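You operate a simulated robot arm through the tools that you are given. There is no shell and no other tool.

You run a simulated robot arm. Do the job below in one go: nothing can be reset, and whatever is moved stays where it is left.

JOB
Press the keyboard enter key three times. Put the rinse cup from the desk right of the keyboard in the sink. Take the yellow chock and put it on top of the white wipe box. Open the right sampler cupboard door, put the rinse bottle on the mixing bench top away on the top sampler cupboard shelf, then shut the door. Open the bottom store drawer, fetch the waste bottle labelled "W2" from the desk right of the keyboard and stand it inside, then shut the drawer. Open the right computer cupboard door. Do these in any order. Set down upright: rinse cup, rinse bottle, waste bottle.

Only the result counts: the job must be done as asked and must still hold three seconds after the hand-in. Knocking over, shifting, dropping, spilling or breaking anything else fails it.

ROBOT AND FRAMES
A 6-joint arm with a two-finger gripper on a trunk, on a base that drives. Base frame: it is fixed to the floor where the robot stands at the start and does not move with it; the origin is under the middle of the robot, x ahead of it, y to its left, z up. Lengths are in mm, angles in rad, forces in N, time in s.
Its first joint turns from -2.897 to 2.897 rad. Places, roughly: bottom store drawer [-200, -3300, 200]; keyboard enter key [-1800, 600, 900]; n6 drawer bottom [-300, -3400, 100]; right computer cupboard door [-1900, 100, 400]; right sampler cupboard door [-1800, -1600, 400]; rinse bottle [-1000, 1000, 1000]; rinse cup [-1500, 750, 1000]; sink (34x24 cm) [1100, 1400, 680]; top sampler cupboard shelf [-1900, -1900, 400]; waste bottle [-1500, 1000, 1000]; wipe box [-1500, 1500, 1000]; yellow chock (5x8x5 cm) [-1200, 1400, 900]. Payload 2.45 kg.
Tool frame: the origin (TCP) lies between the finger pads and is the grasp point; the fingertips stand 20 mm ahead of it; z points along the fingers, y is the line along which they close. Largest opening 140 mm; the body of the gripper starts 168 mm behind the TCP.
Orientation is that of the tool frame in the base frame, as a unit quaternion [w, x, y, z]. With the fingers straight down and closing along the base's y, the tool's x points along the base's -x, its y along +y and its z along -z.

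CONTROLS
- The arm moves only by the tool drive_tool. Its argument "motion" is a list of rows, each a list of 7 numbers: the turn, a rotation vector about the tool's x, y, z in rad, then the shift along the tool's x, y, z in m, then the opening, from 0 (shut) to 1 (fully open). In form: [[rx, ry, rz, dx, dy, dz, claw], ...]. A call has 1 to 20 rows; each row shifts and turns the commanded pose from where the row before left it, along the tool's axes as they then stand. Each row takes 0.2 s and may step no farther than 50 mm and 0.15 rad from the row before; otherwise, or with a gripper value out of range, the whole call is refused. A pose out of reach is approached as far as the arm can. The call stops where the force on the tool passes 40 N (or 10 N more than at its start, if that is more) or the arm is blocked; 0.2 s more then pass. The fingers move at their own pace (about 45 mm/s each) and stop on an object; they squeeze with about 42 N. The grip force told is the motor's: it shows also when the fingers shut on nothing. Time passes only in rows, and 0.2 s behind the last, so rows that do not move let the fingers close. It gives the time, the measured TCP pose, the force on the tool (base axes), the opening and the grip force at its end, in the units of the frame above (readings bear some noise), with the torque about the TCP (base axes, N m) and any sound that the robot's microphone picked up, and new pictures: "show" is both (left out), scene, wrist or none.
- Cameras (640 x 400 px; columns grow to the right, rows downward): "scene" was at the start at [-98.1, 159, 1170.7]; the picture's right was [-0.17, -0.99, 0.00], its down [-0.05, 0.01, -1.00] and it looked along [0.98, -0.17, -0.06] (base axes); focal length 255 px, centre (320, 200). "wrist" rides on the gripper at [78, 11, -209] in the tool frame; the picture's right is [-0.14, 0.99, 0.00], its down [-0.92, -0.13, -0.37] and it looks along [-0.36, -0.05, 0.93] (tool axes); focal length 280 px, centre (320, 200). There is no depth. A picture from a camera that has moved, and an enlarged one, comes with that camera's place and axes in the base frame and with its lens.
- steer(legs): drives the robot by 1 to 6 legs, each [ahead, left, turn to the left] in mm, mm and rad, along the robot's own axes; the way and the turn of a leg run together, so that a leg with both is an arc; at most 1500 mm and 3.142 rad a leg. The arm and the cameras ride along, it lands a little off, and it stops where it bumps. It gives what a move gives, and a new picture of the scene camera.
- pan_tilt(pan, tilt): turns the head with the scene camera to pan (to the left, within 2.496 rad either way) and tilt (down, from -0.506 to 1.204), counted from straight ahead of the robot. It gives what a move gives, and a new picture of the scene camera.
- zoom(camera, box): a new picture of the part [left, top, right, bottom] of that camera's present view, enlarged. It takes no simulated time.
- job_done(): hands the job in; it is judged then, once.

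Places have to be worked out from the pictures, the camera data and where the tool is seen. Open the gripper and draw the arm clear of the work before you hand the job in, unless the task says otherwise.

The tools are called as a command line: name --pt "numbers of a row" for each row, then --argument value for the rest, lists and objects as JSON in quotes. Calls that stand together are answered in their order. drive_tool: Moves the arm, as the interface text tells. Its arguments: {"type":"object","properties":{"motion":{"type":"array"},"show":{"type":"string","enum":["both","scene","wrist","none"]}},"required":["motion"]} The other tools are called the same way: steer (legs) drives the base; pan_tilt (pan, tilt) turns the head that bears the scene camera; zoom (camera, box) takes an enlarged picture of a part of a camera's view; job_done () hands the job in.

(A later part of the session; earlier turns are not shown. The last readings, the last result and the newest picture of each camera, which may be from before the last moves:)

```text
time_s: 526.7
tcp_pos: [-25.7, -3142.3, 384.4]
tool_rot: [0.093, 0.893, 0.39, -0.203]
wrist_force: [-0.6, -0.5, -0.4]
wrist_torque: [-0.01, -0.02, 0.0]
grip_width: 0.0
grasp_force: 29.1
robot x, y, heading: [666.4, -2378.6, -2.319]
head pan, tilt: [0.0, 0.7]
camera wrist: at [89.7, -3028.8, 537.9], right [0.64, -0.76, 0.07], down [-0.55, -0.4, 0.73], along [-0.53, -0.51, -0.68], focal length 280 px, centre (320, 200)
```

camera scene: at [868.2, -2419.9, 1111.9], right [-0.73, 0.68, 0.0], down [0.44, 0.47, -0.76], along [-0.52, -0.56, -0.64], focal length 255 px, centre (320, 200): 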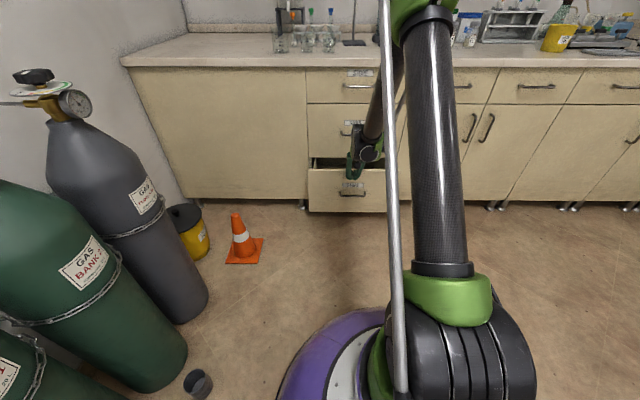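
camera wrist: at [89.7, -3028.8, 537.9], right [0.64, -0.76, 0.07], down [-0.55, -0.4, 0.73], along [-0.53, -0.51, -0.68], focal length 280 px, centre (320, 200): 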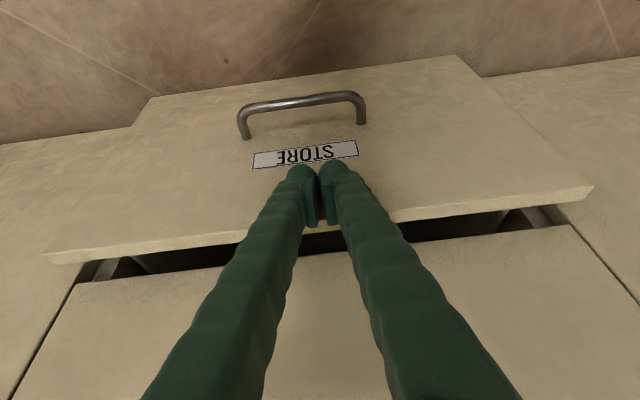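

It passes the former stop. I push the last ~45 mm.

drive_tool --pt "0 0 0 -0.0072 0 0.0035 0" --pt "0 0 0 -0.0072 0 0.0035 0" --pt "0 0 0 -0.0072 0 0.0035 0" --pt "0 0 0 -0.0063 0 0.0031 0" --pt "0 0 0 -0.0054 0 0.0026 0" --pt "0 0 0 -0.0045 0 0.0022 0" --pt "0 0 0 -0.0045 0 0.0022 0" --pt "0 0 0 0 0 0 0" --show "both"

```text
time_s: 528.7
tcp_pos: [-56.7, -3175.3, 384.7]
tool_rot: [0.093, 0.894, 0.39, -0.201]
wrist_force: [4.3, 5.3, 1.0]
wrist_torque: [0.01, 0.02, -0.09]
grip_width: 6.0
grasp_force: 29.3
robot x, y, heading: [669.1, -2379.0, -2.319]
head pan, tilt: [0.0, 0.7]
stopped in row 8: the force on the tool passed its limit at 41 N (the readings are from after the stop); the commanded pose is now the measured one
camera scene: at [868.7, -2419.4, 1111.8], right [-0.73, 0.68, 0.0], down [0.44, 0.47, -0.76], along [-0.52, -0.56, -0.64], focal length 255 px, centre (320, 200)
camera wrist: at [58.6, -3062.5, 538.0], right [0.64, -0.76, 0.07], down [-0.55, -0.4, 0.73], along [-0.53, -0.51, -0.68], focal length 280 px, centre (320, 200)
```

scene: 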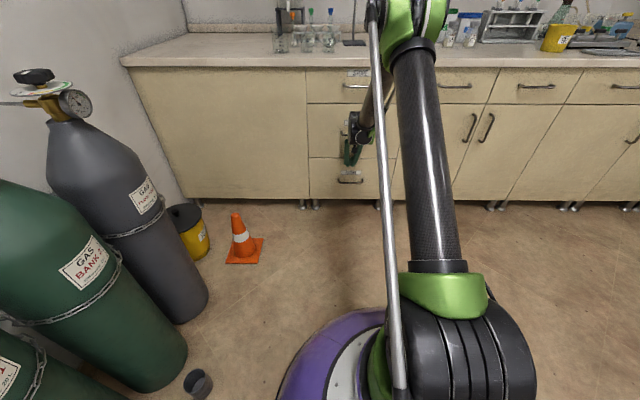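
wrist: 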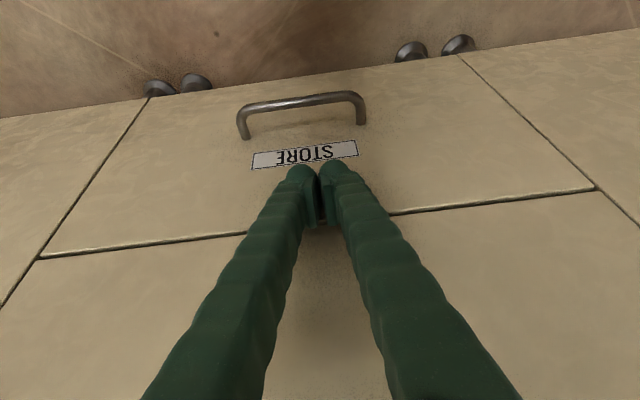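

The bottom drawer is flush and shut. I back the arm away, raise it and straighten the tool.

drive_tool --pt "0 0 0 0.027 0 -0.013 0" --pt "0 0 0 0.036 0 -0.0174 0" --pt "0 0 0 0.036 0 -0.0174 0" --pt "0 0 0 0.036 0 -0.0174 0" --pt "0 0 0 0.036 0 -0.0174 0.2" --pt "0 0 0 -0.0174 0 -0.036 0.4" --pt "0 0 0 -0.0174 0 -0.036 0.5" --pt "0 0 0 -0.0174 0 -0.036 0.5" --pt "0 0 0 -0.0174 0 -0.036 0.5" --pt "0 0 0 -0.0174 0 -0.036 0.5" --pt "0 0 0 -0.0174 0 -0.036 0.5" --pt "0 0 0 -0.0174 0 -0.036 0.5" --pt "0 0 0 -0.0174 0 -0.036 0.5" --pt "0 0 0 -0.0174 0 -0.036 0.5" --pt "0 0 0 -0.0174 0 -0.036 0.5" --pt "0 0.15 0 0 0 0 0.5" --pt "0 0.15 0 0 0 0 0.5" --pt "0 0.155 0 0 0 0 0.5" --pt "0 0 0 0 0 0 0.5" --show "scene"

zoom --camera "scene" --box '[290, 60, 420, 220]'

```text
refused: row 18 steps farther than a row can; nothing moved
```

```text
2.50 times, centred on (355, 140) of scene
camera zoom: at [868.7, -2419.4, 1111.8], right [-0.73, 0.68, 0.0], down [0.44, 0.47, -0.76], along [-0.52, -0.56, -0.64], focal length 638 px, centre (232, 350)
```

zoom: 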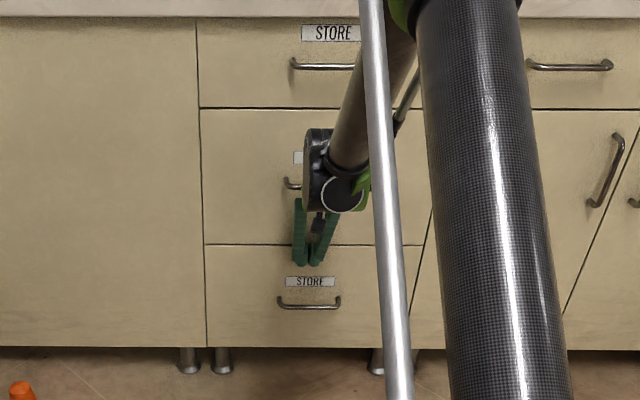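

The call was refused for one rotation being slightly too big; I repeat it with smaller turns.

drive_tool --pt "0 0 0 0.027 0 -0.013 0" --pt "0 0 0 0.036 0 -0.0174 0" --pt "0 0 0 0.036 0 -0.0174 0" --pt "0 0 0 0.036 0 -0.0174 0" --pt "0 0 0 0.036 0 -0.0174 0.2" --pt "0 0 0 -0.0174 0 -0.036 0.4" --pt "0 0 0 -0.0174 0 -0.036 0.5" --pt "0 0 0 -0.0174 0 -0.036 0.5" --pt "0 0 0 -0.0174 0 -0.036 0.5" --pt "0 0 0 -0.0174 0 -0.036 0.5" --pt "0 0 0 -0.0174 0 -0.036 0.5" --pt "0 0 0 -0.0174 0 -0.036 0.5" --pt "0 0 0 -0.0174 0 -0.036 0.5" --pt "0 0 0 -0.0174 0 -0.036 0.5" --pt "0 0 0 -0.0174 0 -0.036 0.5" --pt "0 0.113 0 0 0 0 0.5" --pt "0 0.113 0 0 0 0 0.5" --pt "0 0.113 0 0 0 0 0.5" --pt "0 0.113 0 0 0 0 0.5" --pt "0 0 0 0 0 0 0.5" --show "scene"

zoom --camera "scene" --box '[290, 60, 420, 220]'

```text
time_s: 532.9
tcp_pos: [69.4, -3034.6, 783.9]
tool_rot: [0.003, 0.916, 0.402, 0.004]
wrist_force: [0.1, 0.0, -1.0]
wrist_torque: [0.0, -0.03, 0.01]
grip_width: 70.2
grasp_force: 0.0
robot x, y, heading: [667.5, -2376.2, -2.318]
head pan, tilt: [0.0, 0.7]
camera scene: at [868.6, -2419.4, 1111.8], right [-0.73, 0.68, 0.0], down [0.44, 0.47, -0.76], along [-0.52, -0.56, -0.64], focal length 255 px, centre (320, 200)
```

scene: 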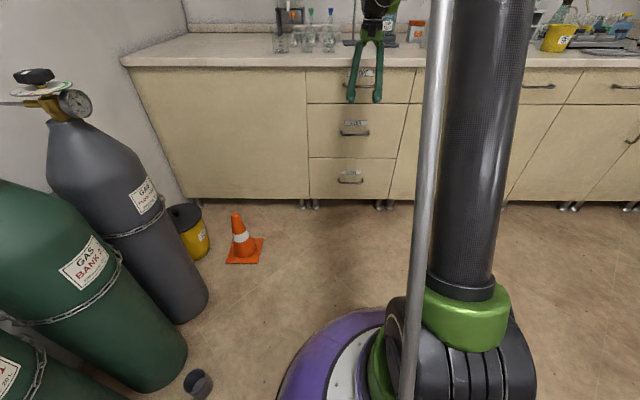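

```text
2.50 times, centred on (355, 140) of scene
camera zoom: at [868.6, -2419.4, 1111.8], right [-0.73, 0.68, 0.0], down [0.44, 0.47, -0.76], along [-0.52, -0.56, -0.64], focal length 638 px, centre (232, 350)
```

zoom: 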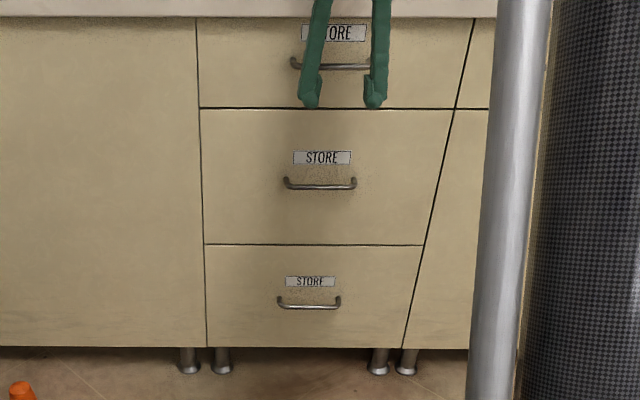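

The drawer is fully shut. Next the computer cupboard: I retract and raise the arm and drive back along the bench toward the desk's left part.

drive_tool --pt "0 0 0 0.03 0 -0.035 0.5" --pt "0 0 0 0.03 0 -0.035 0.5" --pt "0 0 0 0.03 0 -0.035 0.5" --pt "0 0 0 0.03 0 -0.035 0.5" --pt "0 0 0 0.03 0 -0.035 0.5" --pt "0 0 0 0.03 0 -0.035 0.5" --pt "0 0 0 0.03 0 -0.035 0.5" --pt "0 0 0 0.03 0 -0.035 0.5" --pt "0 0 0 0.03 0 0 0.5" --pt "0 0 0 0.03 0 0 0.5" --pt "0 0 0 0 0 0 0.5" --show "none"

steer --legs '[[215, 0, 0.003], [0, -1400, 0], [0, -400, 0], [0, 0, -1.572]]'

pan_tilt --pan 0.0 --tilt 0.35

```text
time_s: 535.3
tcp_pos: [267.8, -2811.9, 1065.7]
tool_rot: [0.004, 0.916, 0.401, 0.004]
wrist_force: [0.2, 0.2, 0.2]
wrist_torque: [-0.01, 0.02, 0.01]
grip_width: 70.0
grasp_force: 0.0
robot x, y, heading: [667.0, -2376.6, -2.315]
head pan, tilt: [0.0, 0.7]
```

```text
time_s: 549.5
tcp_pos: [-1253.0, -918.7, 1064.9]
tool_rot: [0.005, 0.934, -0.358, 0.0]
wrist_force: [0.2, -0.1, -0.1]
wrist_torque: [0.02, -0.02, 0.0]
grip_width: 70.1
grasp_force: 0.0
robot x, y, heading: [-811.0, -1309.2, 2.407]
head pan, tilt: [0.0, 0.7]
camera scene: at [-850.9, -1512.9, 1111.8], right [0.67, 0.74, 0.0], down [0.48, -0.43, -0.76], along [-0.57, 0.51, -0.64], focal length 255 px, centre (320, 200)
```

scene: 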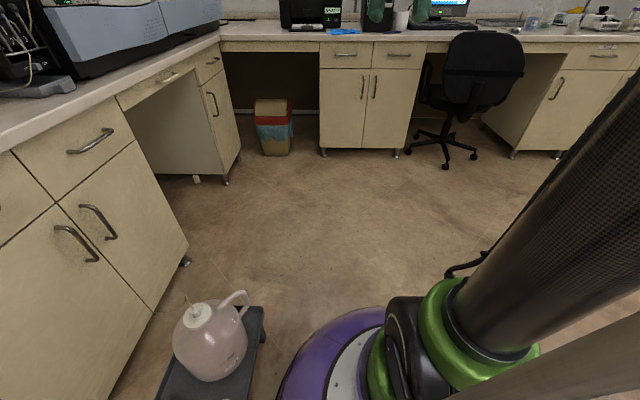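

```text
time_s: 550.3
tcp_pos: [-1251.7, -919.5, 1066.1]
tool_rot: [0.005, 0.933, -0.359, 0.0]
wrist_force: [0.0, -0.2, 0.3]
wrist_torque: [0.03, -0.01, 0.02]
grip_width: 69.8
grasp_force: 0.1
robot x, y, heading: [-815.1, -1312.7, 2.406]
head pan, tilt: [0.0, 0.351]
camera scene: at [-857.0, -1507.4, 1143.2], right [0.67, 0.74, 0.0], down [0.26, -0.23, -0.94], along [-0.7, 0.63, -0.34], focal length 255 px, centre (320, 200)
```

scene: 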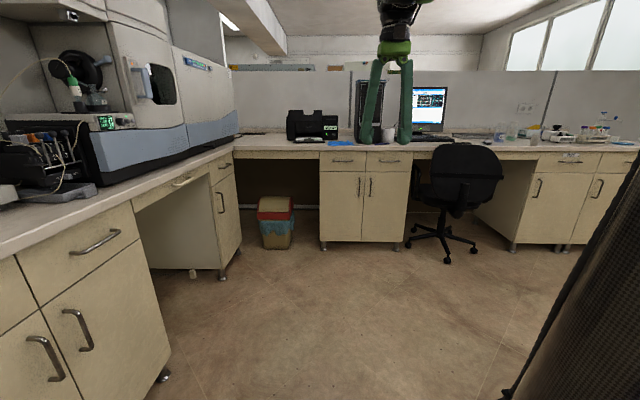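

The computer cupboard is ahead: its right door spans a≈-1374…-1043, handle at a≈-1330, z≈585. I drive to about 880 mm in front of it.

steer --legs '[[825, -365, -0.009]]'

pan_tilt --pan 0.0 --tilt 0.5

zoom --camera "scene" --box '[160, 80, 460, 300]'

```text
time_s: 555.1
tcp_pos: [-1603.8, -80.1, 1063.9]
tool_rot: [0.005, 0.931, -0.366, -0.001]
wrist_force: [0.1, 0.0, -0.5]
wrist_torque: [-0.01, 0.0, 0.02]
grip_width: 70.2
grasp_force: 0.1
robot x, y, heading: [-1167.1, -480.4, 2.389]
head pan, tilt: [0.0, 0.351]
camera scene: at [-1218.6, -676.3, 1143.2], right [0.68, 0.73, 0.0], down [0.25, -0.24, -0.94], along [-0.68, 0.64, -0.34], focal length 255 px, centre (320, 200)
```

scene: 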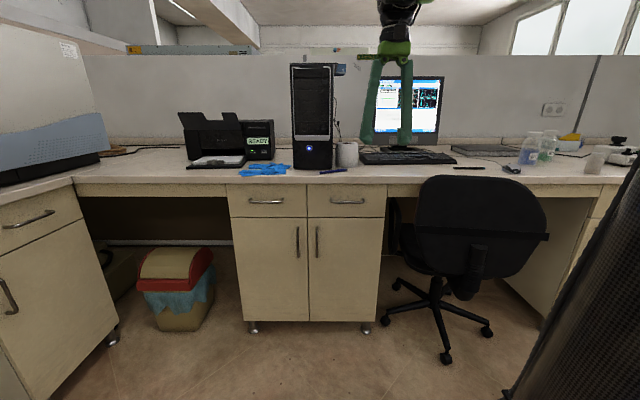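

```text
time_s: 555.8
tcp_pos: [-1604.7, -79.8, 1065.0]
tool_rot: [0.006, 0.931, -0.366, -0.001]
wrist_force: [0.3, 0.4, -0.3]
wrist_torque: [0.0, 0.0, -0.01]
grip_width: 69.8
grasp_force: 0.2
robot x, y, heading: [-1171.7, -479.7, 2.389]
head pan, tilt: [0.0, 0.499]
camera scene: at [-1217.1, -677.7, 1129.6], right [0.68, 0.73, 0.0], down [0.35, -0.33, -0.88], along [-0.64, 0.6, -0.48], focal length 255 px, centre (320, 200)
```

scene: 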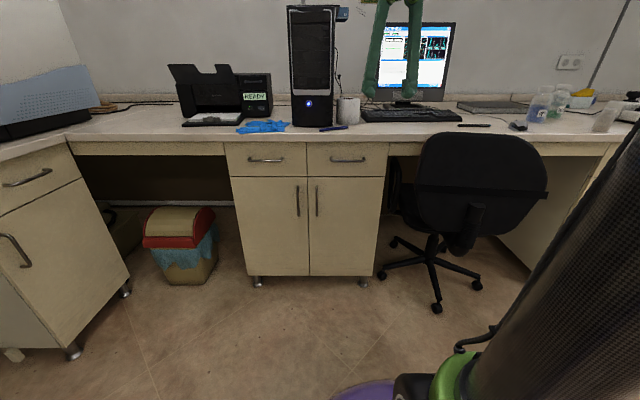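

```text
1.82 times, centred on (310, 190) of scene
camera zoom: at [-1217.1, -677.7, 1129.6], right [0.68, 0.73, 0.0], down [0.35, -0.33, -0.88], along [-0.64, 0.6, -0.48], focal length 464 px, centre (338, 218)
```

zoom: 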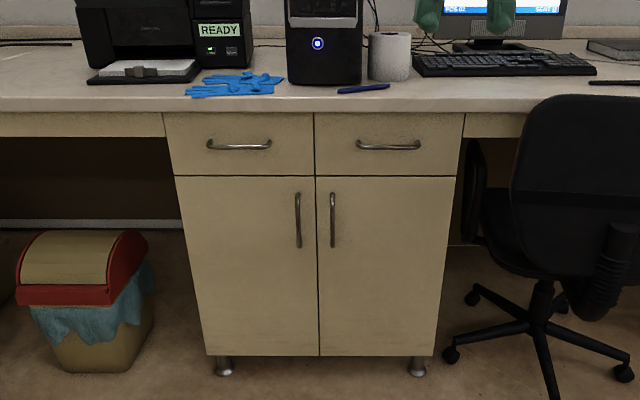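

Measured from here: handle bar at 875 mm ahead, 186 mm left, z 512–661; hinge at ~116 mm right. I move the tool ahead-left and pitch it forward (camera below this time).

drive_tool --pt "0 0 0 -0.0317 0.0302 0 0.5" --pt "0 0 0 -0.0317 0.0302 0 0.5" --pt "0 0 0 -0.0317 0.0302 0 0.5" --pt "0 0 0 -0.0317 0.0302 0 0.5" --pt "0 0 0 -0.0317 0.0302 0 0.5" --pt "0 0 0 -0.0317 0.0302 0 0.5" --pt "0 -0.15 0 0 0 0 0.5" --pt "0 -0.15 0 0 0 0 0.5" --pt "0 -0.15 0 0 0 0 0.5" --pt "0 -0.15 0 0 0 0 0.5" --pt "0 -0.15 0 0 0 0 0.5" --pt "0 -0.15 0 0 0 0 0.5" --pt "0 -0.15 0 0 0 0 0.5" --pt "0 -0.15 0 0 0 0 0.5" --pt "0 0 0 0 0 0 0.5" --show "none"

drive_tool --pt "0 0 0 0.0373 0 0.0145 0.5" --pt "0 0 0 0.0373 0 0.0145 0.5" --pt "0 0 0 0.0373 0 0.0145 0.5" --pt "0 0 0 0.0373 0 0.0145 0.5" --pt "0 0 0 0.0373 0 0.0145 0.5" --pt "0 0 0 0.0373 0 0.0145 0.5" --pt "0 0 0 0.0373 0 0.0145 0.5" --pt "0 0 0 0.0373 0 0.0145 0.5" --pt "0 0 0 0.0373 0 0.0145 0.5" --pt "0 0 0 0.0373 0 0.0145 0.5" --pt "0 0 0 0 0 0 0.5" --show "both"

```text
time_s: 559.0
tcp_pos: [-1866.6, -81.6, 1066.6]
tool_rot: [-0.203, 0.768, -0.305, -0.526]
wrist_force: [0.4, 0.3, -0.3]
wrist_torque: [-0.02, -0.03, -0.01]
grip_width: 70.1
grasp_force: 0.0
robot x, y, heading: [-1172.3, -481.9, 2.384]
head pan, tilt: [0.0, 0.499]
```

```text
time_s: 561.4
tcp_pos: [-1867.9, -89.8, 664.3]
tool_rot: [-0.203, 0.768, -0.306, -0.525]
wrist_force: [0.1, 0.6, -0.8]
wrist_torque: [0.0, 0.03, 0.01]
grip_width: 69.8
grasp_force: 0.1
robot x, y, heading: [-1170.7, -483.9, 2.389]
head pan, tilt: [0.0, 0.499]
camera scene: at [-1217.1, -677.8, 1129.5], right [0.68, 0.73, 0.0], down [0.35, -0.33, -0.88], along [-0.64, 0.6, -0.48], focal length 255 px, centre (320, 200)
camera wrist: at [-1713.0, -248.5, 668.4], right [-0.71, -0.69, 0.14], down [0.1, 0.1, 0.99], along [-0.7, 0.72, 0.0], focal length 280 px, centre (320, 200)
```

scene: 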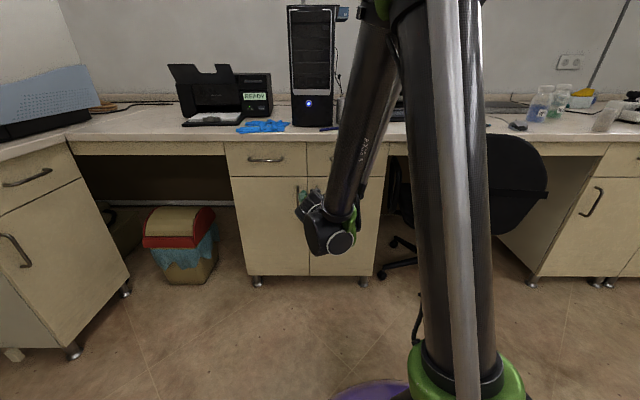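
wrist: 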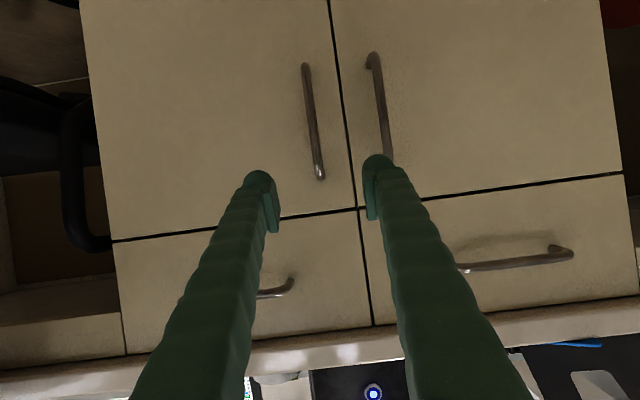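

The right door's handle lies between the open fingers, ~13 mm to the right of the axis. I advance and lower a bit so the bar comes between the pads.

drive_tool --pt "0 0 0 0.0 -0.0045 0.0345 0.5" --pt "0 0 0 0.006 -0.0045 0.0345 0.5" --pt "0 0 0 0.0095 -0.004 0.0246 0.5" --pt "0 0 0 0 0 0 0.5" --show "wrist"

```text
time_s: 562.4
tcp_pos: [-1917.4, -21.9, 617.2]
tool_rot: [-0.204, 0.768, -0.307, -0.525]
wrist_force: [-0.4, -0.6, -0.2]
wrist_torque: [0.04, -0.02, 0.0]
grip_width: 69.9
grasp_force: 0.0
robot x, y, heading: [-1167.6, -479.0, 2.394]
head pan, tilt: [0.0, 0.499]
camera wrist: at [-1761.8, -181.7, 619.4], right [-0.71, -0.69, 0.14], down [0.1, 0.1, 0.99], along [-0.7, 0.72, 0.0], focal length 280 px, centre (320, 200)
```

wrist: 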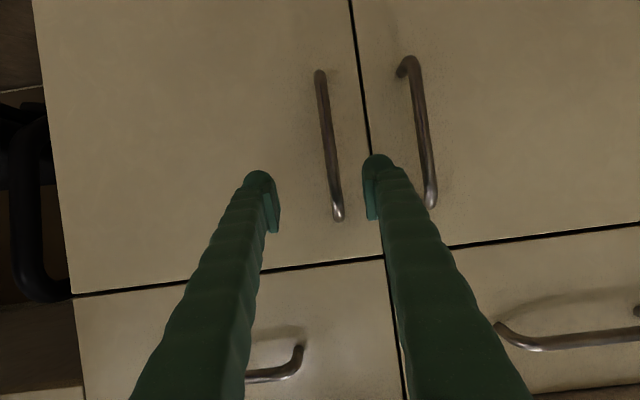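

The bar is now ~14 mm left of the axis; I correct, advance 8 mm more and close.

drive_tool --pt "0 0 0 0 0.013 0 0.5" --pt "0 0 0 -0.002 0 0.008 0.4" --pt "0 0 0 0 0 0 0.3" --pt "0 0 0 0 0 0 0.1" --pt "0 0 0 0 0 0 0" --pt "0 0 0 0 0 0 0" --pt "0 0 0 0 0 0 0" --pt "0 0 0 0 0 0 0" --show "wrist"

```text
time_s: 564.2
tcp_pos: [-1932.2, -26.3, 616.4]
tool_rot: [-0.203, 0.767, -0.306, -0.525]
wrist_force: [25.0, -14.5, -2.7]
wrist_torque: [0.14, 0.15, -0.11]
grip_width: 6.0
grasp_force: 32.5
robot x, y, heading: [-1166.6, -481.3, 2.39]
head pan, tilt: [0.0, 0.499]
camera wrist: at [-1776.6, -186.0, 619.9], right [-0.71, -0.69, 0.14], down [0.1, 0.1, 0.99], along [-0.7, 0.72, 0.0], focal length 280 px, centre (320, 200)
```

wrist: 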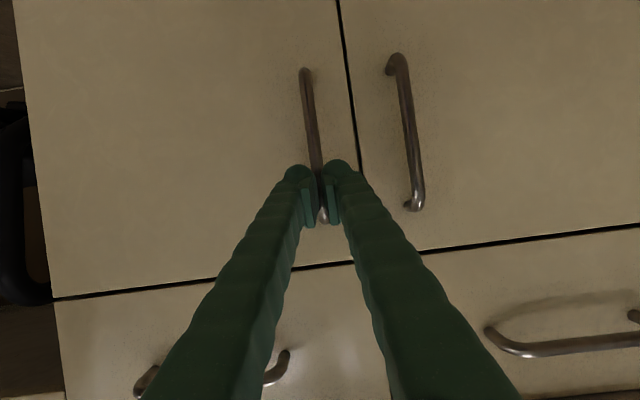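

The bar is gripped, tips lightly pressing on the door. I ease back 3 mm and pull along the arc, turning with the door.

drive_tool --pt "0 0 0 0.0011 0 -0.0028 0" --pt "-0.0932 0 -0.0362 0 0 0 0" --pt "0 0 0 0.011 -0.0017 -0.0283 0" --pt "-0.0932 0 -0.0362 0 0 0 0" --pt "0 0 0 0.011 -0.0017 -0.0283 0" --pt "0 0 0 0 0 0 0" --show "wrist"

```text
time_s: 565.6
tcp_pos: [-1878.4, -59.5, 617.8]
tool_rot: [-0.15, 0.794, -0.228, -0.544]
wrist_force: [0.4, 0.0, 0.6]
wrist_torque: [0.02, 0.0, -0.04]
grip_width: 0.0
grasp_force: 29.3
robot x, y, heading: [-1174.7, -479.9, 2.386]
head pan, tilt: [0.0, 0.499]
camera wrist: at [-1694.8, -184.3, 620.5], right [-0.56, -0.82, 0.14], down [0.08, 0.11, 0.99], along [-0.82, 0.57, 0.0], focal length 280 px, centre (320, 200)
```

wrist: 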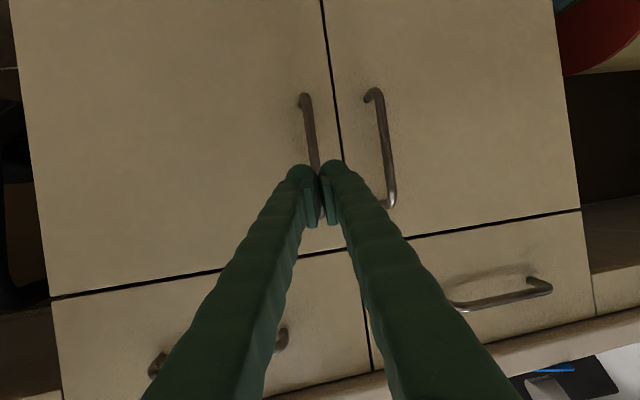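

The fingers had closed just in front of the bar and slipped off; triangulation puts the bar ~30 mm farther (about 905 mm ahead, 190 left). I reopen, turn back, and advance properly.

drive_tool --pt "0 0 0 0 0 0 0.3" --pt "0 0 0 0 0 0 0.5" --pt "0.0932 0 0.0362 0 0 0 0.5" --pt "0.0932 0 0.0362 0 0 0 0.5" --pt "0 0 0 -0.008 0.003 0.0205 0.5" --pt "0 0 0 -0.008 0.003 0.0205 0.5" --pt "0 0 0 -0.008 0.003 0.0205 0.5" --pt "0 0 0 0 0 0 0.5" --show "wrist"

```text
time_s: 567.4
tcp_pos: [-1932.3, -20.0, 617.2]
tool_rot: [-0.203, 0.768, -0.306, -0.525]
wrist_force: [0.7, -0.5, -0.4]
wrist_torque: [-0.04, 0.05, 0.04]
grip_width: 70.0
grasp_force: 0.0
robot x, y, heading: [-1171.3, -481.0, 2.387]
head pan, tilt: [0.0, 0.499]
camera wrist: at [-1777.5, -179.7, 620.1], right [-0.71, -0.69, 0.14], down [0.1, 0.1, 0.99], along [-0.7, 0.72, 0.0], focal length 280 px, centre (320, 200)
```

wrist: 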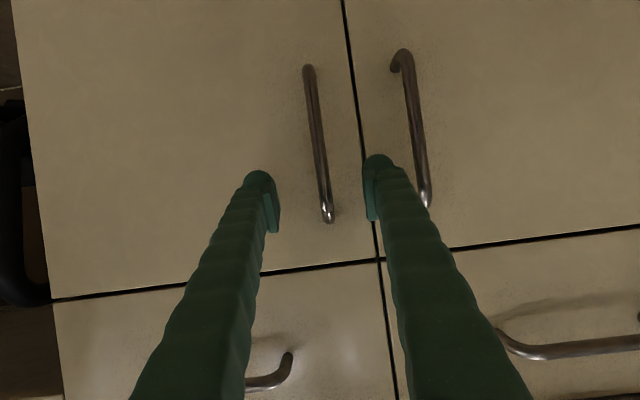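

The bar is centred. I advance 28 mm more and close.

drive_tool --pt "0 0 0 -0.005 0.003 0.013 0.5" --pt "0 0 0 -0.005 0.002 0.013 0.5" --pt "0 0 0 0 0 0 0.3" --pt "0 0 0 0 0 0 0.1" --pt "0 0 0 0 0 0 0" --pt "0 0 0 0 0 0 0" --pt "0 0 0 0 0 0 0" --pt "0 0 0 0 0 0 0" --show "wrist"

```text
time_s: 569.2
tcp_pos: [-1956.5, -4.1, 615.9]
tool_rot: [-0.202, 0.768, -0.305, -0.526]
wrist_force: [10.2, 12.8, -0.3]
wrist_torque: [0.38, -0.26, 0.23]
grip_width: 6.2
grasp_force: 34.6
robot x, y, heading: [-1173.0, -482.4, 2.387]
head pan, tilt: [0.0, 0.499]
camera wrist: at [-1801.1, -163.5, 619.2], right [-0.71, -0.69, 0.14], down [0.1, 0.1, 0.99], along [-0.69, 0.72, 0.0], focal length 280 px, centre (320, 200)
```

wrist: 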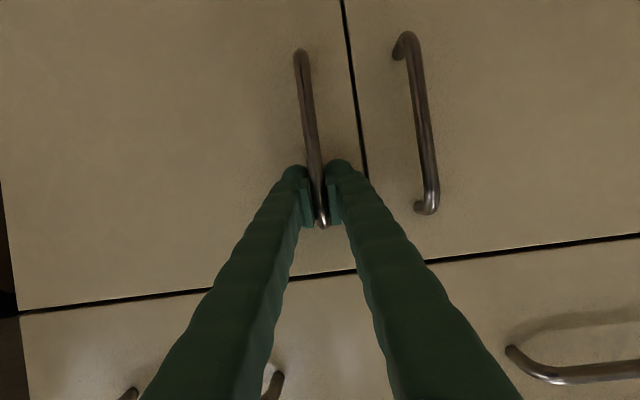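

The bar is gripped (6.2 mm, 34.6 N). I pull along the arc in small steps.

drive_tool --pt "0 0 0 0.004 0 -0.0103 0" --pt "-0.0932 0 -0.0362 0 0 0 0" --pt "0 0 0 0.0075 -0.001 -0.0192 0" --pt "0 0 0 0 0 0 0" --show "wrist"

```text
time_s: 570.0
tcp_pos: [-1932.2, -22.3, 617.2]
tool_rot: [-0.177, 0.782, -0.267, -0.534]
wrist_force: [0.4, 1.4, 0.6]
wrist_torque: [0.13, -0.55, 0.09]
grip_width: 6.0
grasp_force: 34.8
robot x, y, heading: [-1173.0, -482.0, 2.386]
head pan, tilt: [0.0, 0.499]
stopped in row 4: the force on the tool passed its limit at 41 N (the readings are from after the stop); the commanded pose is now the measured one
camera wrist: at [-1761.7, -164.9, 619.1], right [-0.64, -0.75, 0.14], down [0.09, 0.1, 0.99], along [-0.76, 0.65, 0.0], focal length 280 px, centre (320, 200)
```

wrist: 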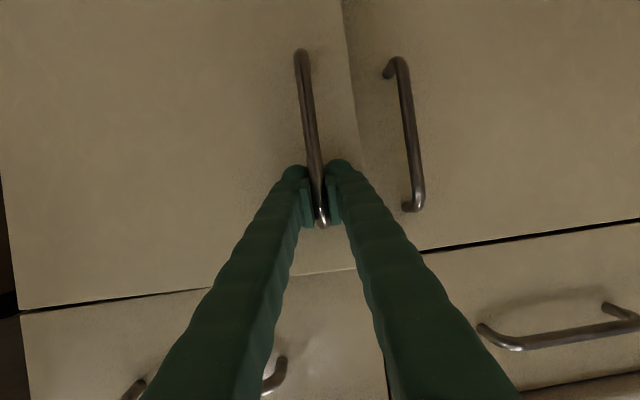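

The door follows. I continue with two more steps.

drive_tool --pt "-0.0932 0 -0.0362 0 0 0 0" --pt "0 0 0 0.0055 -0.0012 -0.0142 0" --pt "0 0 0 0.0055 -0.0012 -0.0142 0" --pt "-0.0932 0 -0.0362 0 0 0 0" --pt "0 0 0 0.0055 -0.0015 -0.0142 0" --pt "0 0 0 0.0055 -0.0015 -0.0142 0" --pt "0 0 0 0 0 0 0" --show "wrist"

```text
time_s: 571.6
tcp_pos: [-1876.2, -49.9, 615.3]
tool_rot: [-0.123, 0.804, -0.187, -0.55]
wrist_force: [-10.1, -26.1, -0.8]
wrist_torque: [0.65, -0.29, -0.03]
grip_width: 6.1
grasp_force: 34.5
robot x, y, heading: [-1168.9, -485.7, 2.389]
head pan, tilt: [0.0, 0.499]
camera wrist: at [-1681.4, -155.2, 618.8], right [-0.48, -0.87, 0.14], down [0.07, 0.12, 0.99], along [-0.88, 0.48, 0.0], focal length 280 px, centre (320, 200)
```

wrist: 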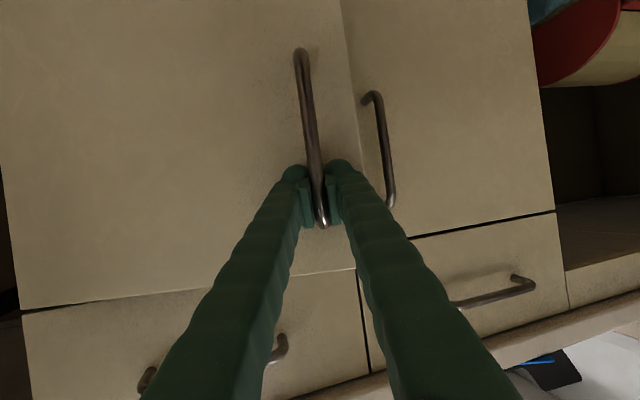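

The door is open ~17°. As before I release the handle, back off, and will swing it further by its top edge.

drive_tool --pt "0 0 0 0 0 0 0.3" --pt "0 0 0 0 0 0 0.5" --pt "0 0 0 0 0 0 0.5" --pt "0 0 0 0.0 0 -0.03 0.5" --pt "0 0 0 -0.01 0 -0.03 0.5" --pt "0 0 0 -0.02 0 -0.03 0.5" --pt "0 0 0 -0.0373 0 -0.0145 0.5" --pt "0 0 0 -0.0373 0 -0.0145 0.5" --pt "0 0 0 -0.0373 0 -0.0145 0.5" --pt "0 0 0 -0.0373 0 -0.0145 0.5" --pt "0 0 0 -0.0373 0 -0.0145 0.5" --pt "0 0 0 -0.0373 0 -0.0145 0.5" --pt "0 0 0 -0.0373 0 -0.0145 0.5" --pt "0 0 0 0 0 0 0.5" --show "both"

```text
time_s: 574.6
tcp_pos: [-1809.0, -75.9, 957.7]
tool_rot: [-0.123, 0.804, -0.188, -0.55]
wrist_force: [0.1, -0.1, -0.5]
wrist_torque: [0.01, 0.0, 0.0]
grip_width: 70.1
grasp_force: 0.1
robot x, y, heading: [-1172.6, -481.1, 2.385]
head pan, tilt: [0.0, 0.499]
camera scene: at [-1217.2, -677.5, 1129.5], right [0.69, 0.73, 0.0], down [0.35, -0.33, -0.88], along [-0.64, 0.6, -0.48], focal length 255 px, centre (320, 200)
camera wrist: at [-1613.3, -182.3, 960.7], right [-0.48, -0.87, 0.14], down [0.07, 0.12, 0.99], along [-0.88, 0.48, 0.0], focal length 280 px, centre (320, 200)
```

scene: 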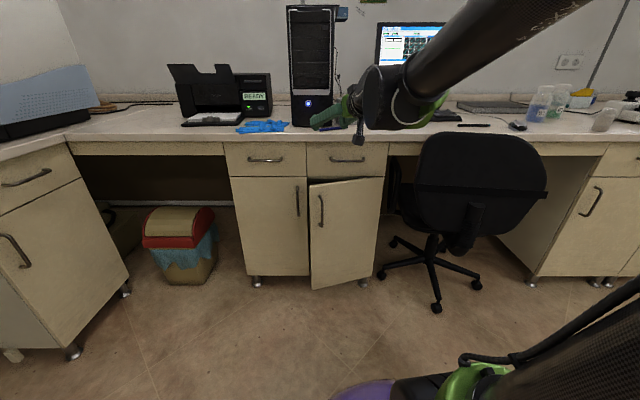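
wrist: 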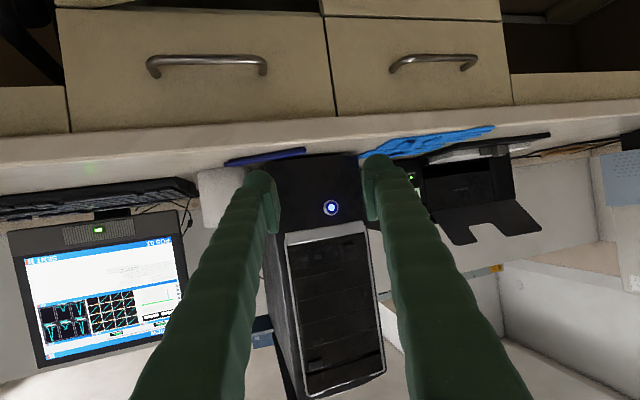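

The door stands ajar. I turn the tool to point down, turn it so the fingers straddle the door's top edge, and move above it.

drive_tool --pt "0 0.15 0 0 0 0 0.4" --pt "0 0.15 0 0 0 0 0.4" --pt "0 0.15 0 0 0 0 0.4" --pt "0 0.15 0 0 0 0 0.4" --pt "0 0.15 0 0 0 0 0.4" --pt "0 0.15 0 0 0 0 0.4" --pt "0 0.15 0 0 0 0 0.4" --pt "0 0.15 0 0 0 0 0.4" --pt "0 0 0 -0.036 -0.0025 0 0.4" --pt "0 0 0 -0.036 -0.0025 0 0.4" --pt "0 0 0.1427 0 0 0 0.4" --pt "0 0 0.1427 0 0 0 0.4" --pt "0 0 0.1427 0 0 0 0.4" --pt "0 0 0.1427 0 0 0 0.4" --pt "0 0 0.1427 0 0 0 0.4" --pt "0 0 0.1427 0 0 0 0.4" --pt "0 0 0.1427 0 0 0 0.4" --pt "0 0 0.1427 0 0 0 0.4" --pt "0 0 0.1427 0 0 0 0.4" --show "none"

drive_tool --pt "0 0 0.1427 0 0 0 0.4" --pt "0 0 0.1427 0 0 0 0.4" --pt "-0.1 0 0 0 0 0 0.4" --pt "-0.1 0 0 0 0 0 0.4" --pt "0 0 0 0 -0.008 0.0392 0.4" --pt "0 0 0 0 -0.008 0.0392 0.4" --pt "0 0 0 0 0 0 0.4" --show "both"

```text
time_s: 578.6
tcp_pos: [-1871.6, -39.8, 956.4]
tool_rot: [-0.003, -0.645, 0.764, -0.003]
wrist_force: [-0.6, 1.0, -0.2]
wrist_torque: [-0.01, 0.01, -0.01]
grip_width: 56.1
grasp_force: 0.0
robot x, y, heading: [-1171.3, -482.9, 2.386]
head pan, tilt: [0.0, 0.499]
```

```text
time_s: 580.2
tcp_pos: [-1872.5, -40.9, 875.9]
tool_rot: [-0.056, -0.527, 0.844, 0.082]
wrist_force: [-0.2, 0.3, -0.4]
wrist_torque: [-0.01, 0.01, -0.03]
grip_width: 55.8
grasp_force: 0.1
robot x, y, heading: [-1174.6, -477.4, 2.385]
head pan, tilt: [0.0, 0.499]
camera scene: at [-1217.3, -677.4, 1129.5], right [0.69, 0.73, 0.0], down [0.35, -0.33, -0.88], along [-0.64, 0.6, -0.48], focal length 255 px, centre (320, 200)
camera wrist: at [-1879.1, -121.6, 1082.9], right [-0.81, 0.55, 0.19], down [0.58, 0.74, 0.33], along [0.04, 0.38, -0.92], focal length 280 px, centre (320, 200)
```

scene: 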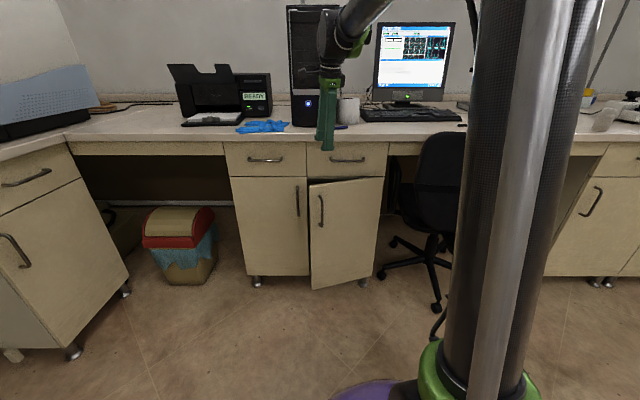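
wrist: 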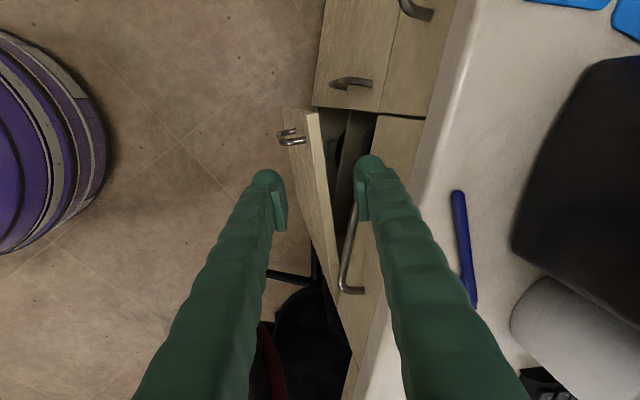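

The gripper is above the ajar door. I zoom to compare the door's top edge with the point below the TCP (about pixel 294,154).

zoom --camera "wrist" --box '[240, 90, 400, 310]'

```text
1.82 times, centred on (320, 200) of wrist
camera zoom: at [-1879.1, -121.6, 1082.9], right [-0.81, 0.55, 0.19], down [0.58, 0.74, 0.33], along [0.04, 0.38, -0.92], focal length 510 px, centre (320, 200)
```

zoom: 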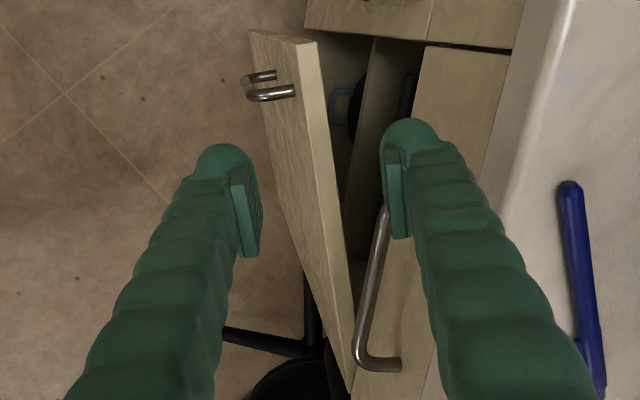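

The door edge is ~34 mm farther toward the cupboard than the TCP. I shift, descend to z≈735 and check again.

drive_tool --pt "0 0 0 0 0.034 0.007 0.4" --pt "0 0 0 0 -0.008 0.0392 0.4" --pt "0 0 0 0 -0.008 0.0392 0.4" --pt "0 0 0 0 -0.008 0.0392 0.4" --pt "0 0 0 0 -0.004 0.0196 0.4" --pt "0 0 0 0 0 0 0.4" --show "wrist"

```text
time_s: 581.6
tcp_pos: [-1905.8, -25.4, 736.6]
tool_rot: [-0.056, -0.526, 0.845, 0.081]
wrist_force: [0.6, 0.6, -0.3]
wrist_torque: [0.02, 0.02, 0.04]
grip_width: 56.0
grasp_force: 0.1
robot x, y, heading: [-1169.9, -481.1, 2.388]
head pan, tilt: [0.0, 0.499]
camera wrist: at [-1911.5, -105.6, 944.3], right [-0.81, 0.55, 0.19], down [0.58, 0.74, 0.33], along [0.04, 0.38, -0.92], focal length 280 px, centre (320, 200)
```

wrist: 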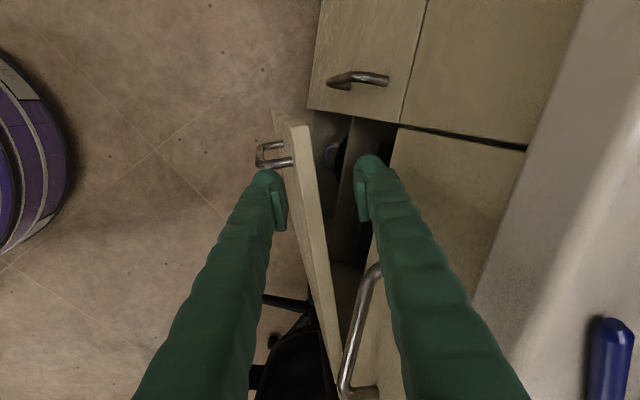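

The panel is between the fingers. I descend 42 mm more and grip the panel.

drive_tool --pt "0 0 0 0 -0.0042 0.0206 0.4" --pt "0 0 0 0 -0.0042 0.0206 0.4" --pt "0 0 0 0 0 0 0.3" --pt "0 0 0 0 0 0 0.1" --pt "0 0 0 0 0 0 0.0" --pt "0 0 0 0 0 0 0.0" --pt "0 0 0 0 0 0 0.0" --pt "0 0 0 0 0 0 0.0" --show "wrist"

```text
time_s: 583.4
tcp_pos: [-1904.5, -25.4, 695.1]
tool_rot: [-0.057, -0.527, 0.844, 0.081]
wrist_force: [-0.2, -0.4, -5.3]
wrist_torque: [0.02, 0.06, -0.27]
grip_width: 16.5
grasp_force: 42.1
robot x, y, heading: [-1169.6, -483.6, 2.384]
head pan, tilt: [0.0, 0.499]
camera wrist: at [-1910.8, -106.9, 902.1], right [-0.81, 0.55, 0.19], down [0.58, 0.74, 0.33], along [0.04, 0.38, -0.92], focal length 280 px, centre (320, 200)
```

wrist: 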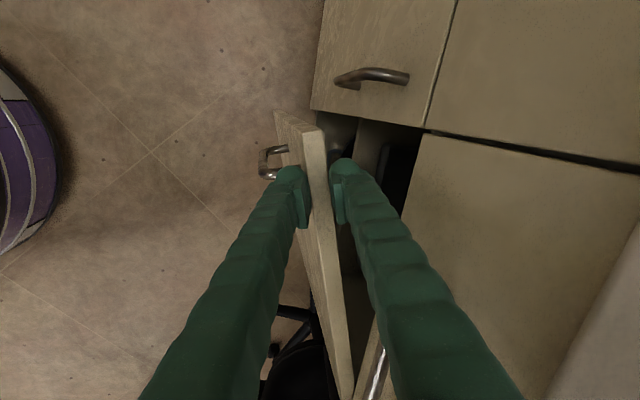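

The door panel is held (16.5 mm). I swing it open in steps, three first.

drive_tool --pt "0 0.0239 -0.1176 0 0 0 0" --pt "0 0 0 0.0032 -0.0358 -0.0073 0" --pt "0 0.0239 -0.1176 0 0 0 0" --pt "0 0 0 0.0032 -0.0358 -0.0073 0" --pt "0 0.0239 -0.1176 0 0 0 0" --pt "0 0 0 0.0032 -0.0358 -0.0073 0" --pt "0 0 0 0 0 0 0" --show "scene"

```text
time_s: 584.3
tcp_pos: [-1866.8, -42.8, 696.4]
tool_rot: [-0.068, -0.621, 0.777, 0.076]
wrist_force: [3.3, -1.0, 16.2]
wrist_torque: [-0.47, 0.31, -1.09]
grip_width: 17.0
grasp_force: 42.9
robot x, y, heading: [-1172.6, -481.2, 2.383]
head pan, tilt: [0.0, 0.499]
stopped in row 4: the force on the tool passed its limit at 41 N (the readings are from after the stop); the commanded pose is now the measured one
camera scene: at [-1216.7, -677.6, 1129.5], right [0.69, 0.73, 0.0], down [0.35, -0.33, -0.88], along [-0.64, 0.6, -0.48], focal length 255 px, centre (320, 200)
```

scene: 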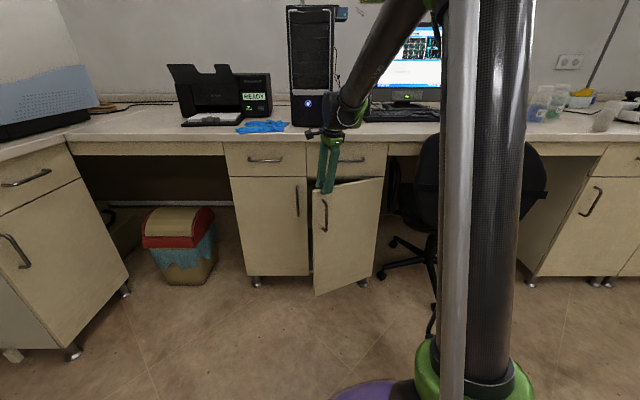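

The tool had turned ahead of the door. I let the position catch up and continue with smaller steps.

drive_tool --pt "0 0 0 0.0014 -0.0122 -0.0025 0" --pt "0 0 0 0.0014 -0.0122 -0.0025 0" --pt "0 0.0159 -0.0784 0 0 0 0" --pt "0 0 0 0.0012 -0.012 -0.0024 0" --pt "0 0 0 0.0012 -0.012 -0.0024 0" --pt "0 0.0159 -0.0784 0 0 0 0" --pt "0 0 0 0.0012 -0.012 -0.0024 0" --pt "0 0 0 0.0012 -0.012 -0.0024 0" --pt "0 0 0 0 0 0 0" --show "wrist"

```text
time_s: 585.5
tcp_pos: [-1823.5, -55.1, 697.6]
tool_rot: [-0.07, -0.653, 0.751, 0.073]
wrist_force: [2.3, -0.8, 19.3]
wrist_torque: [-0.37, 0.31, -0.7]
grip_width: 15.1
grasp_force: 41.3
robot x, y, heading: [-1168.2, -479.7, 2.386]
head pan, tilt: [0.0, 0.499]
stopped in row 5: the force on the tool passed its limit at 43 N (the readings are from after the stop); the commanded pose is now the measured one
camera wrist: at [-1804.5, -134.5, 904.4], right [-0.94, 0.27, 0.2], down [0.33, 0.89, 0.33], along [-0.09, 0.37, -0.92], focal length 280 px, centre (320, 200)
```

wrist: 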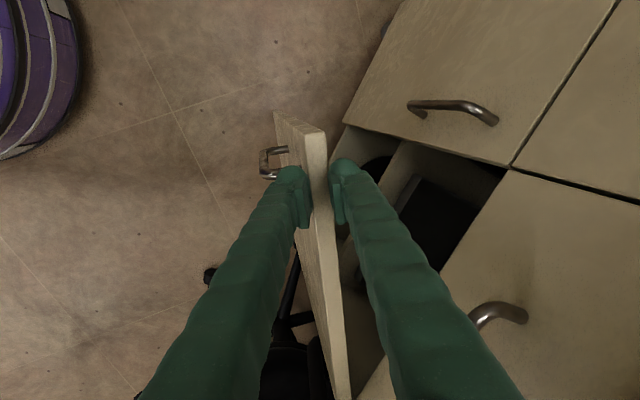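

The residual force is mostly vertical — a fingertip may rest on the handle's top. I raise 5 mm and continue.

drive_tool --pt "0 0 0 0 0.001 -0.0049 0" --pt "0 0 0 0.001 -0.012 -0.0024 0" --pt "0 0.0159 -0.0784 0 0 0 0" --pt "0 0 0 0.0012 -0.012 -0.0024 0" --pt "0 0 0 0.0012 -0.012 -0.0024 0" --pt "0 0.0159 -0.0784 0 0 0 0" --pt "0 0 0 0.0012 -0.012 -0.0024 0" --pt "0 0 0 0.0012 -0.012 -0.0024 0" --pt "0 0 0 0 0 0 0" --show "none"

```text
time_s: 587.5
tcp_pos: [-1763.0, -64.8, 701.5]
tool_rot: [0.077, 0.711, -0.696, -0.068]
wrist_force: [0.7, 3.7, 20.2]
wrist_torque: [0.15, 0.15, -0.1]
grip_width: 0.0
grasp_force: 29.6
robot x, y, heading: [-1171.1, -480.7, 2.388]
head pan, tilt: [0.0, 0.499]
```

The grip slipped off the panel. I lift and look.

drive_tool --pt "0 0 0 0 0.004 -0.0196 0" --pt "0 0 0 0 0.006 -0.0294 0.2" --pt "0 0 0 0 0 0 0.4" --pt "0 0 0 0 0 0 0.4" --pt "0 0 0 0 0 0 0.4" --show "both"

```text
time_s: 588.7
tcp_pos: [-1764.6, -63.0, 752.7]
tool_rot: [0.076, 0.71, -0.697, -0.069]
wrist_force: [0.5, 0.1, -0.1]
wrist_torque: [0.0, -0.01, -0.03]
grip_width: 56.0
grasp_force: 0.1
robot x, y, heading: [-1170.8, -476.8, 2.383]
head pan, tilt: [0.0, 0.499]
camera scene: at [-1217.4, -677.2, 1129.5], right [0.69, 0.73, 0.0], down [0.35, -0.33, -0.88], along [-0.64, 0.6, -0.48], focal length 255 px, centre (320, 200)
camera wrist: at [-1730.8, -138.4, 959.1], right [-0.97, 0.12, 0.2], down [0.18, 0.93, 0.33], along [-0.15, 0.35, -0.92], focal length 280 px, centre (320, 200)
```

scene: 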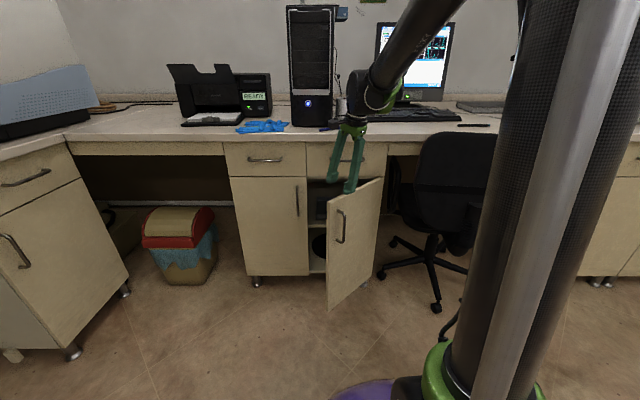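
wrist: 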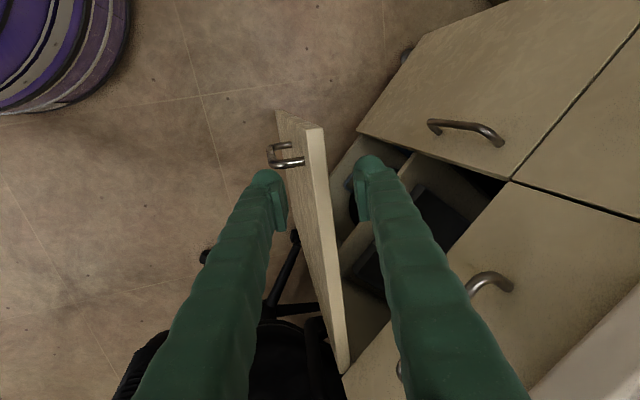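

The door is ~42° open and still between the fingers. I shift 18 mm toward the hinge (clear of the handle), lower again and re-grip.

drive_tool --pt "0 0 0 -0.018 0.003 0 0.4" --pt "0 0 0 0 -0.0042 0.0206 0.4" --pt "0 0 0 0 -0.0042 0.0206 0.4" --pt "0 0 0 0 -0.0042 0.0206 0.4" --pt "0 0 0 0 0 0 0.3" --pt "0 0 0 0 0 0 0.1" --pt "0 0 0 0 0 0 0.0" --pt "0 0 0 0 0 0 0.0" --pt "0 0 0 0 0 0 0.0" --pt "0 0 0 0 0 0 0.0" --show "wrist"

```text
time_s: 590.9
tcp_pos: [-1767.1, -45.9, 687.5]
tool_rot: [0.076, 0.711, -0.696, -0.068]
wrist_force: [-1.9, 0.8, -3.7]
wrist_torque: [0.11, -0.33, 0.52]
grip_width: 17.6
grasp_force: 43.1
robot x, y, heading: [-1165.8, -483.1, 2.385]
head pan, tilt: [0.0, 0.499]
camera wrist: at [-1735.1, -121.0, 895.9], right [-0.97, 0.12, 0.2], down [0.18, 0.93, 0.33], along [-0.15, 0.35, -0.92], focal length 280 px, centre (320, 200)
```

wrist: 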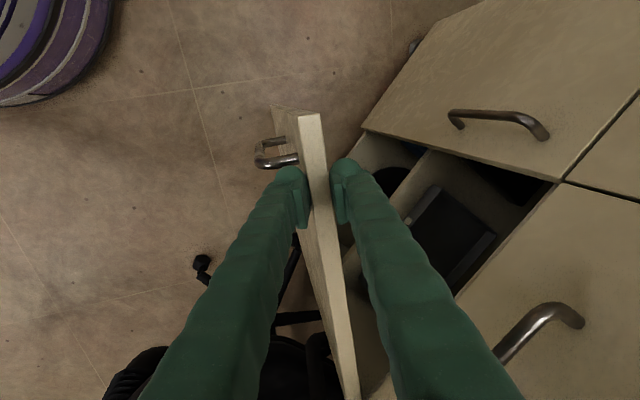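

Gripped well again (17.6 mm). I continue the swing in gentle steps.

drive_tool --pt "0 0.01 -0.049 0 0 0 0" --pt "0 0 0 0.0012 -0.0143 -0.0029 0" --pt "0 0.01 -0.049 0 0 0 0" --pt "0 0 0 0.0012 -0.0143 -0.0029 0" --pt "0 0.01 -0.049 0 0 0 0" --pt "0 0 0 0.0012 -0.0143 -0.0029 0" --pt "0 0.01 -0.049 0 0 0 0" --pt "0 0 0 0.0012 -0.0143 -0.0029 0" --pt "0 0.01 -0.049 0 0 0 0" --pt "0 0 0 0.0012 -0.0143 -0.0029 0" --pt "0 0.01 -0.049 0 0 0 0" --pt "0 0 0 0.0012 -0.0143 -0.0029 0" --pt "0 0 0 0 0 0 0" --show "wrist"

```text
time_s: 593.7
tcp_pos: [-1681.2, -36.9, 688.3]
tool_rot: [0.085, 0.807, -0.581, -0.057]
wrist_force: [-13.1, 27.5, -4.9]
wrist_torque: [0.6, -0.1, 0.89]
grip_width: 18.2
grasp_force: 43.7
robot x, y, heading: [-1169.3, -481.4, 2.381]
head pan, tilt: [0.0, 0.499]
camera wrist: at [-1626.6, -97.8, 895.2], right [-0.96, -0.18, 0.2], down [-0.1, 0.94, 0.33], along [-0.25, 0.29, -0.92], focal length 280 px, centre (320, 200)
```

wrist: 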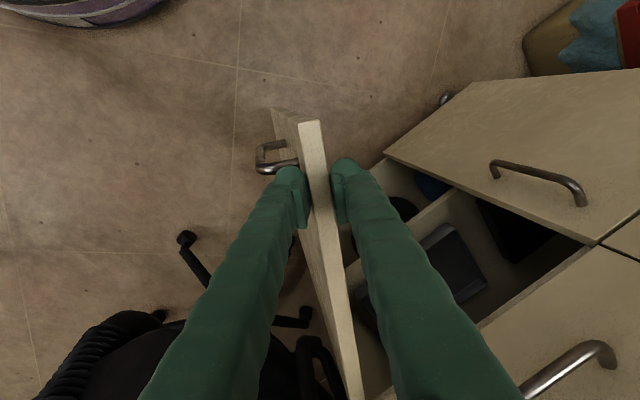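

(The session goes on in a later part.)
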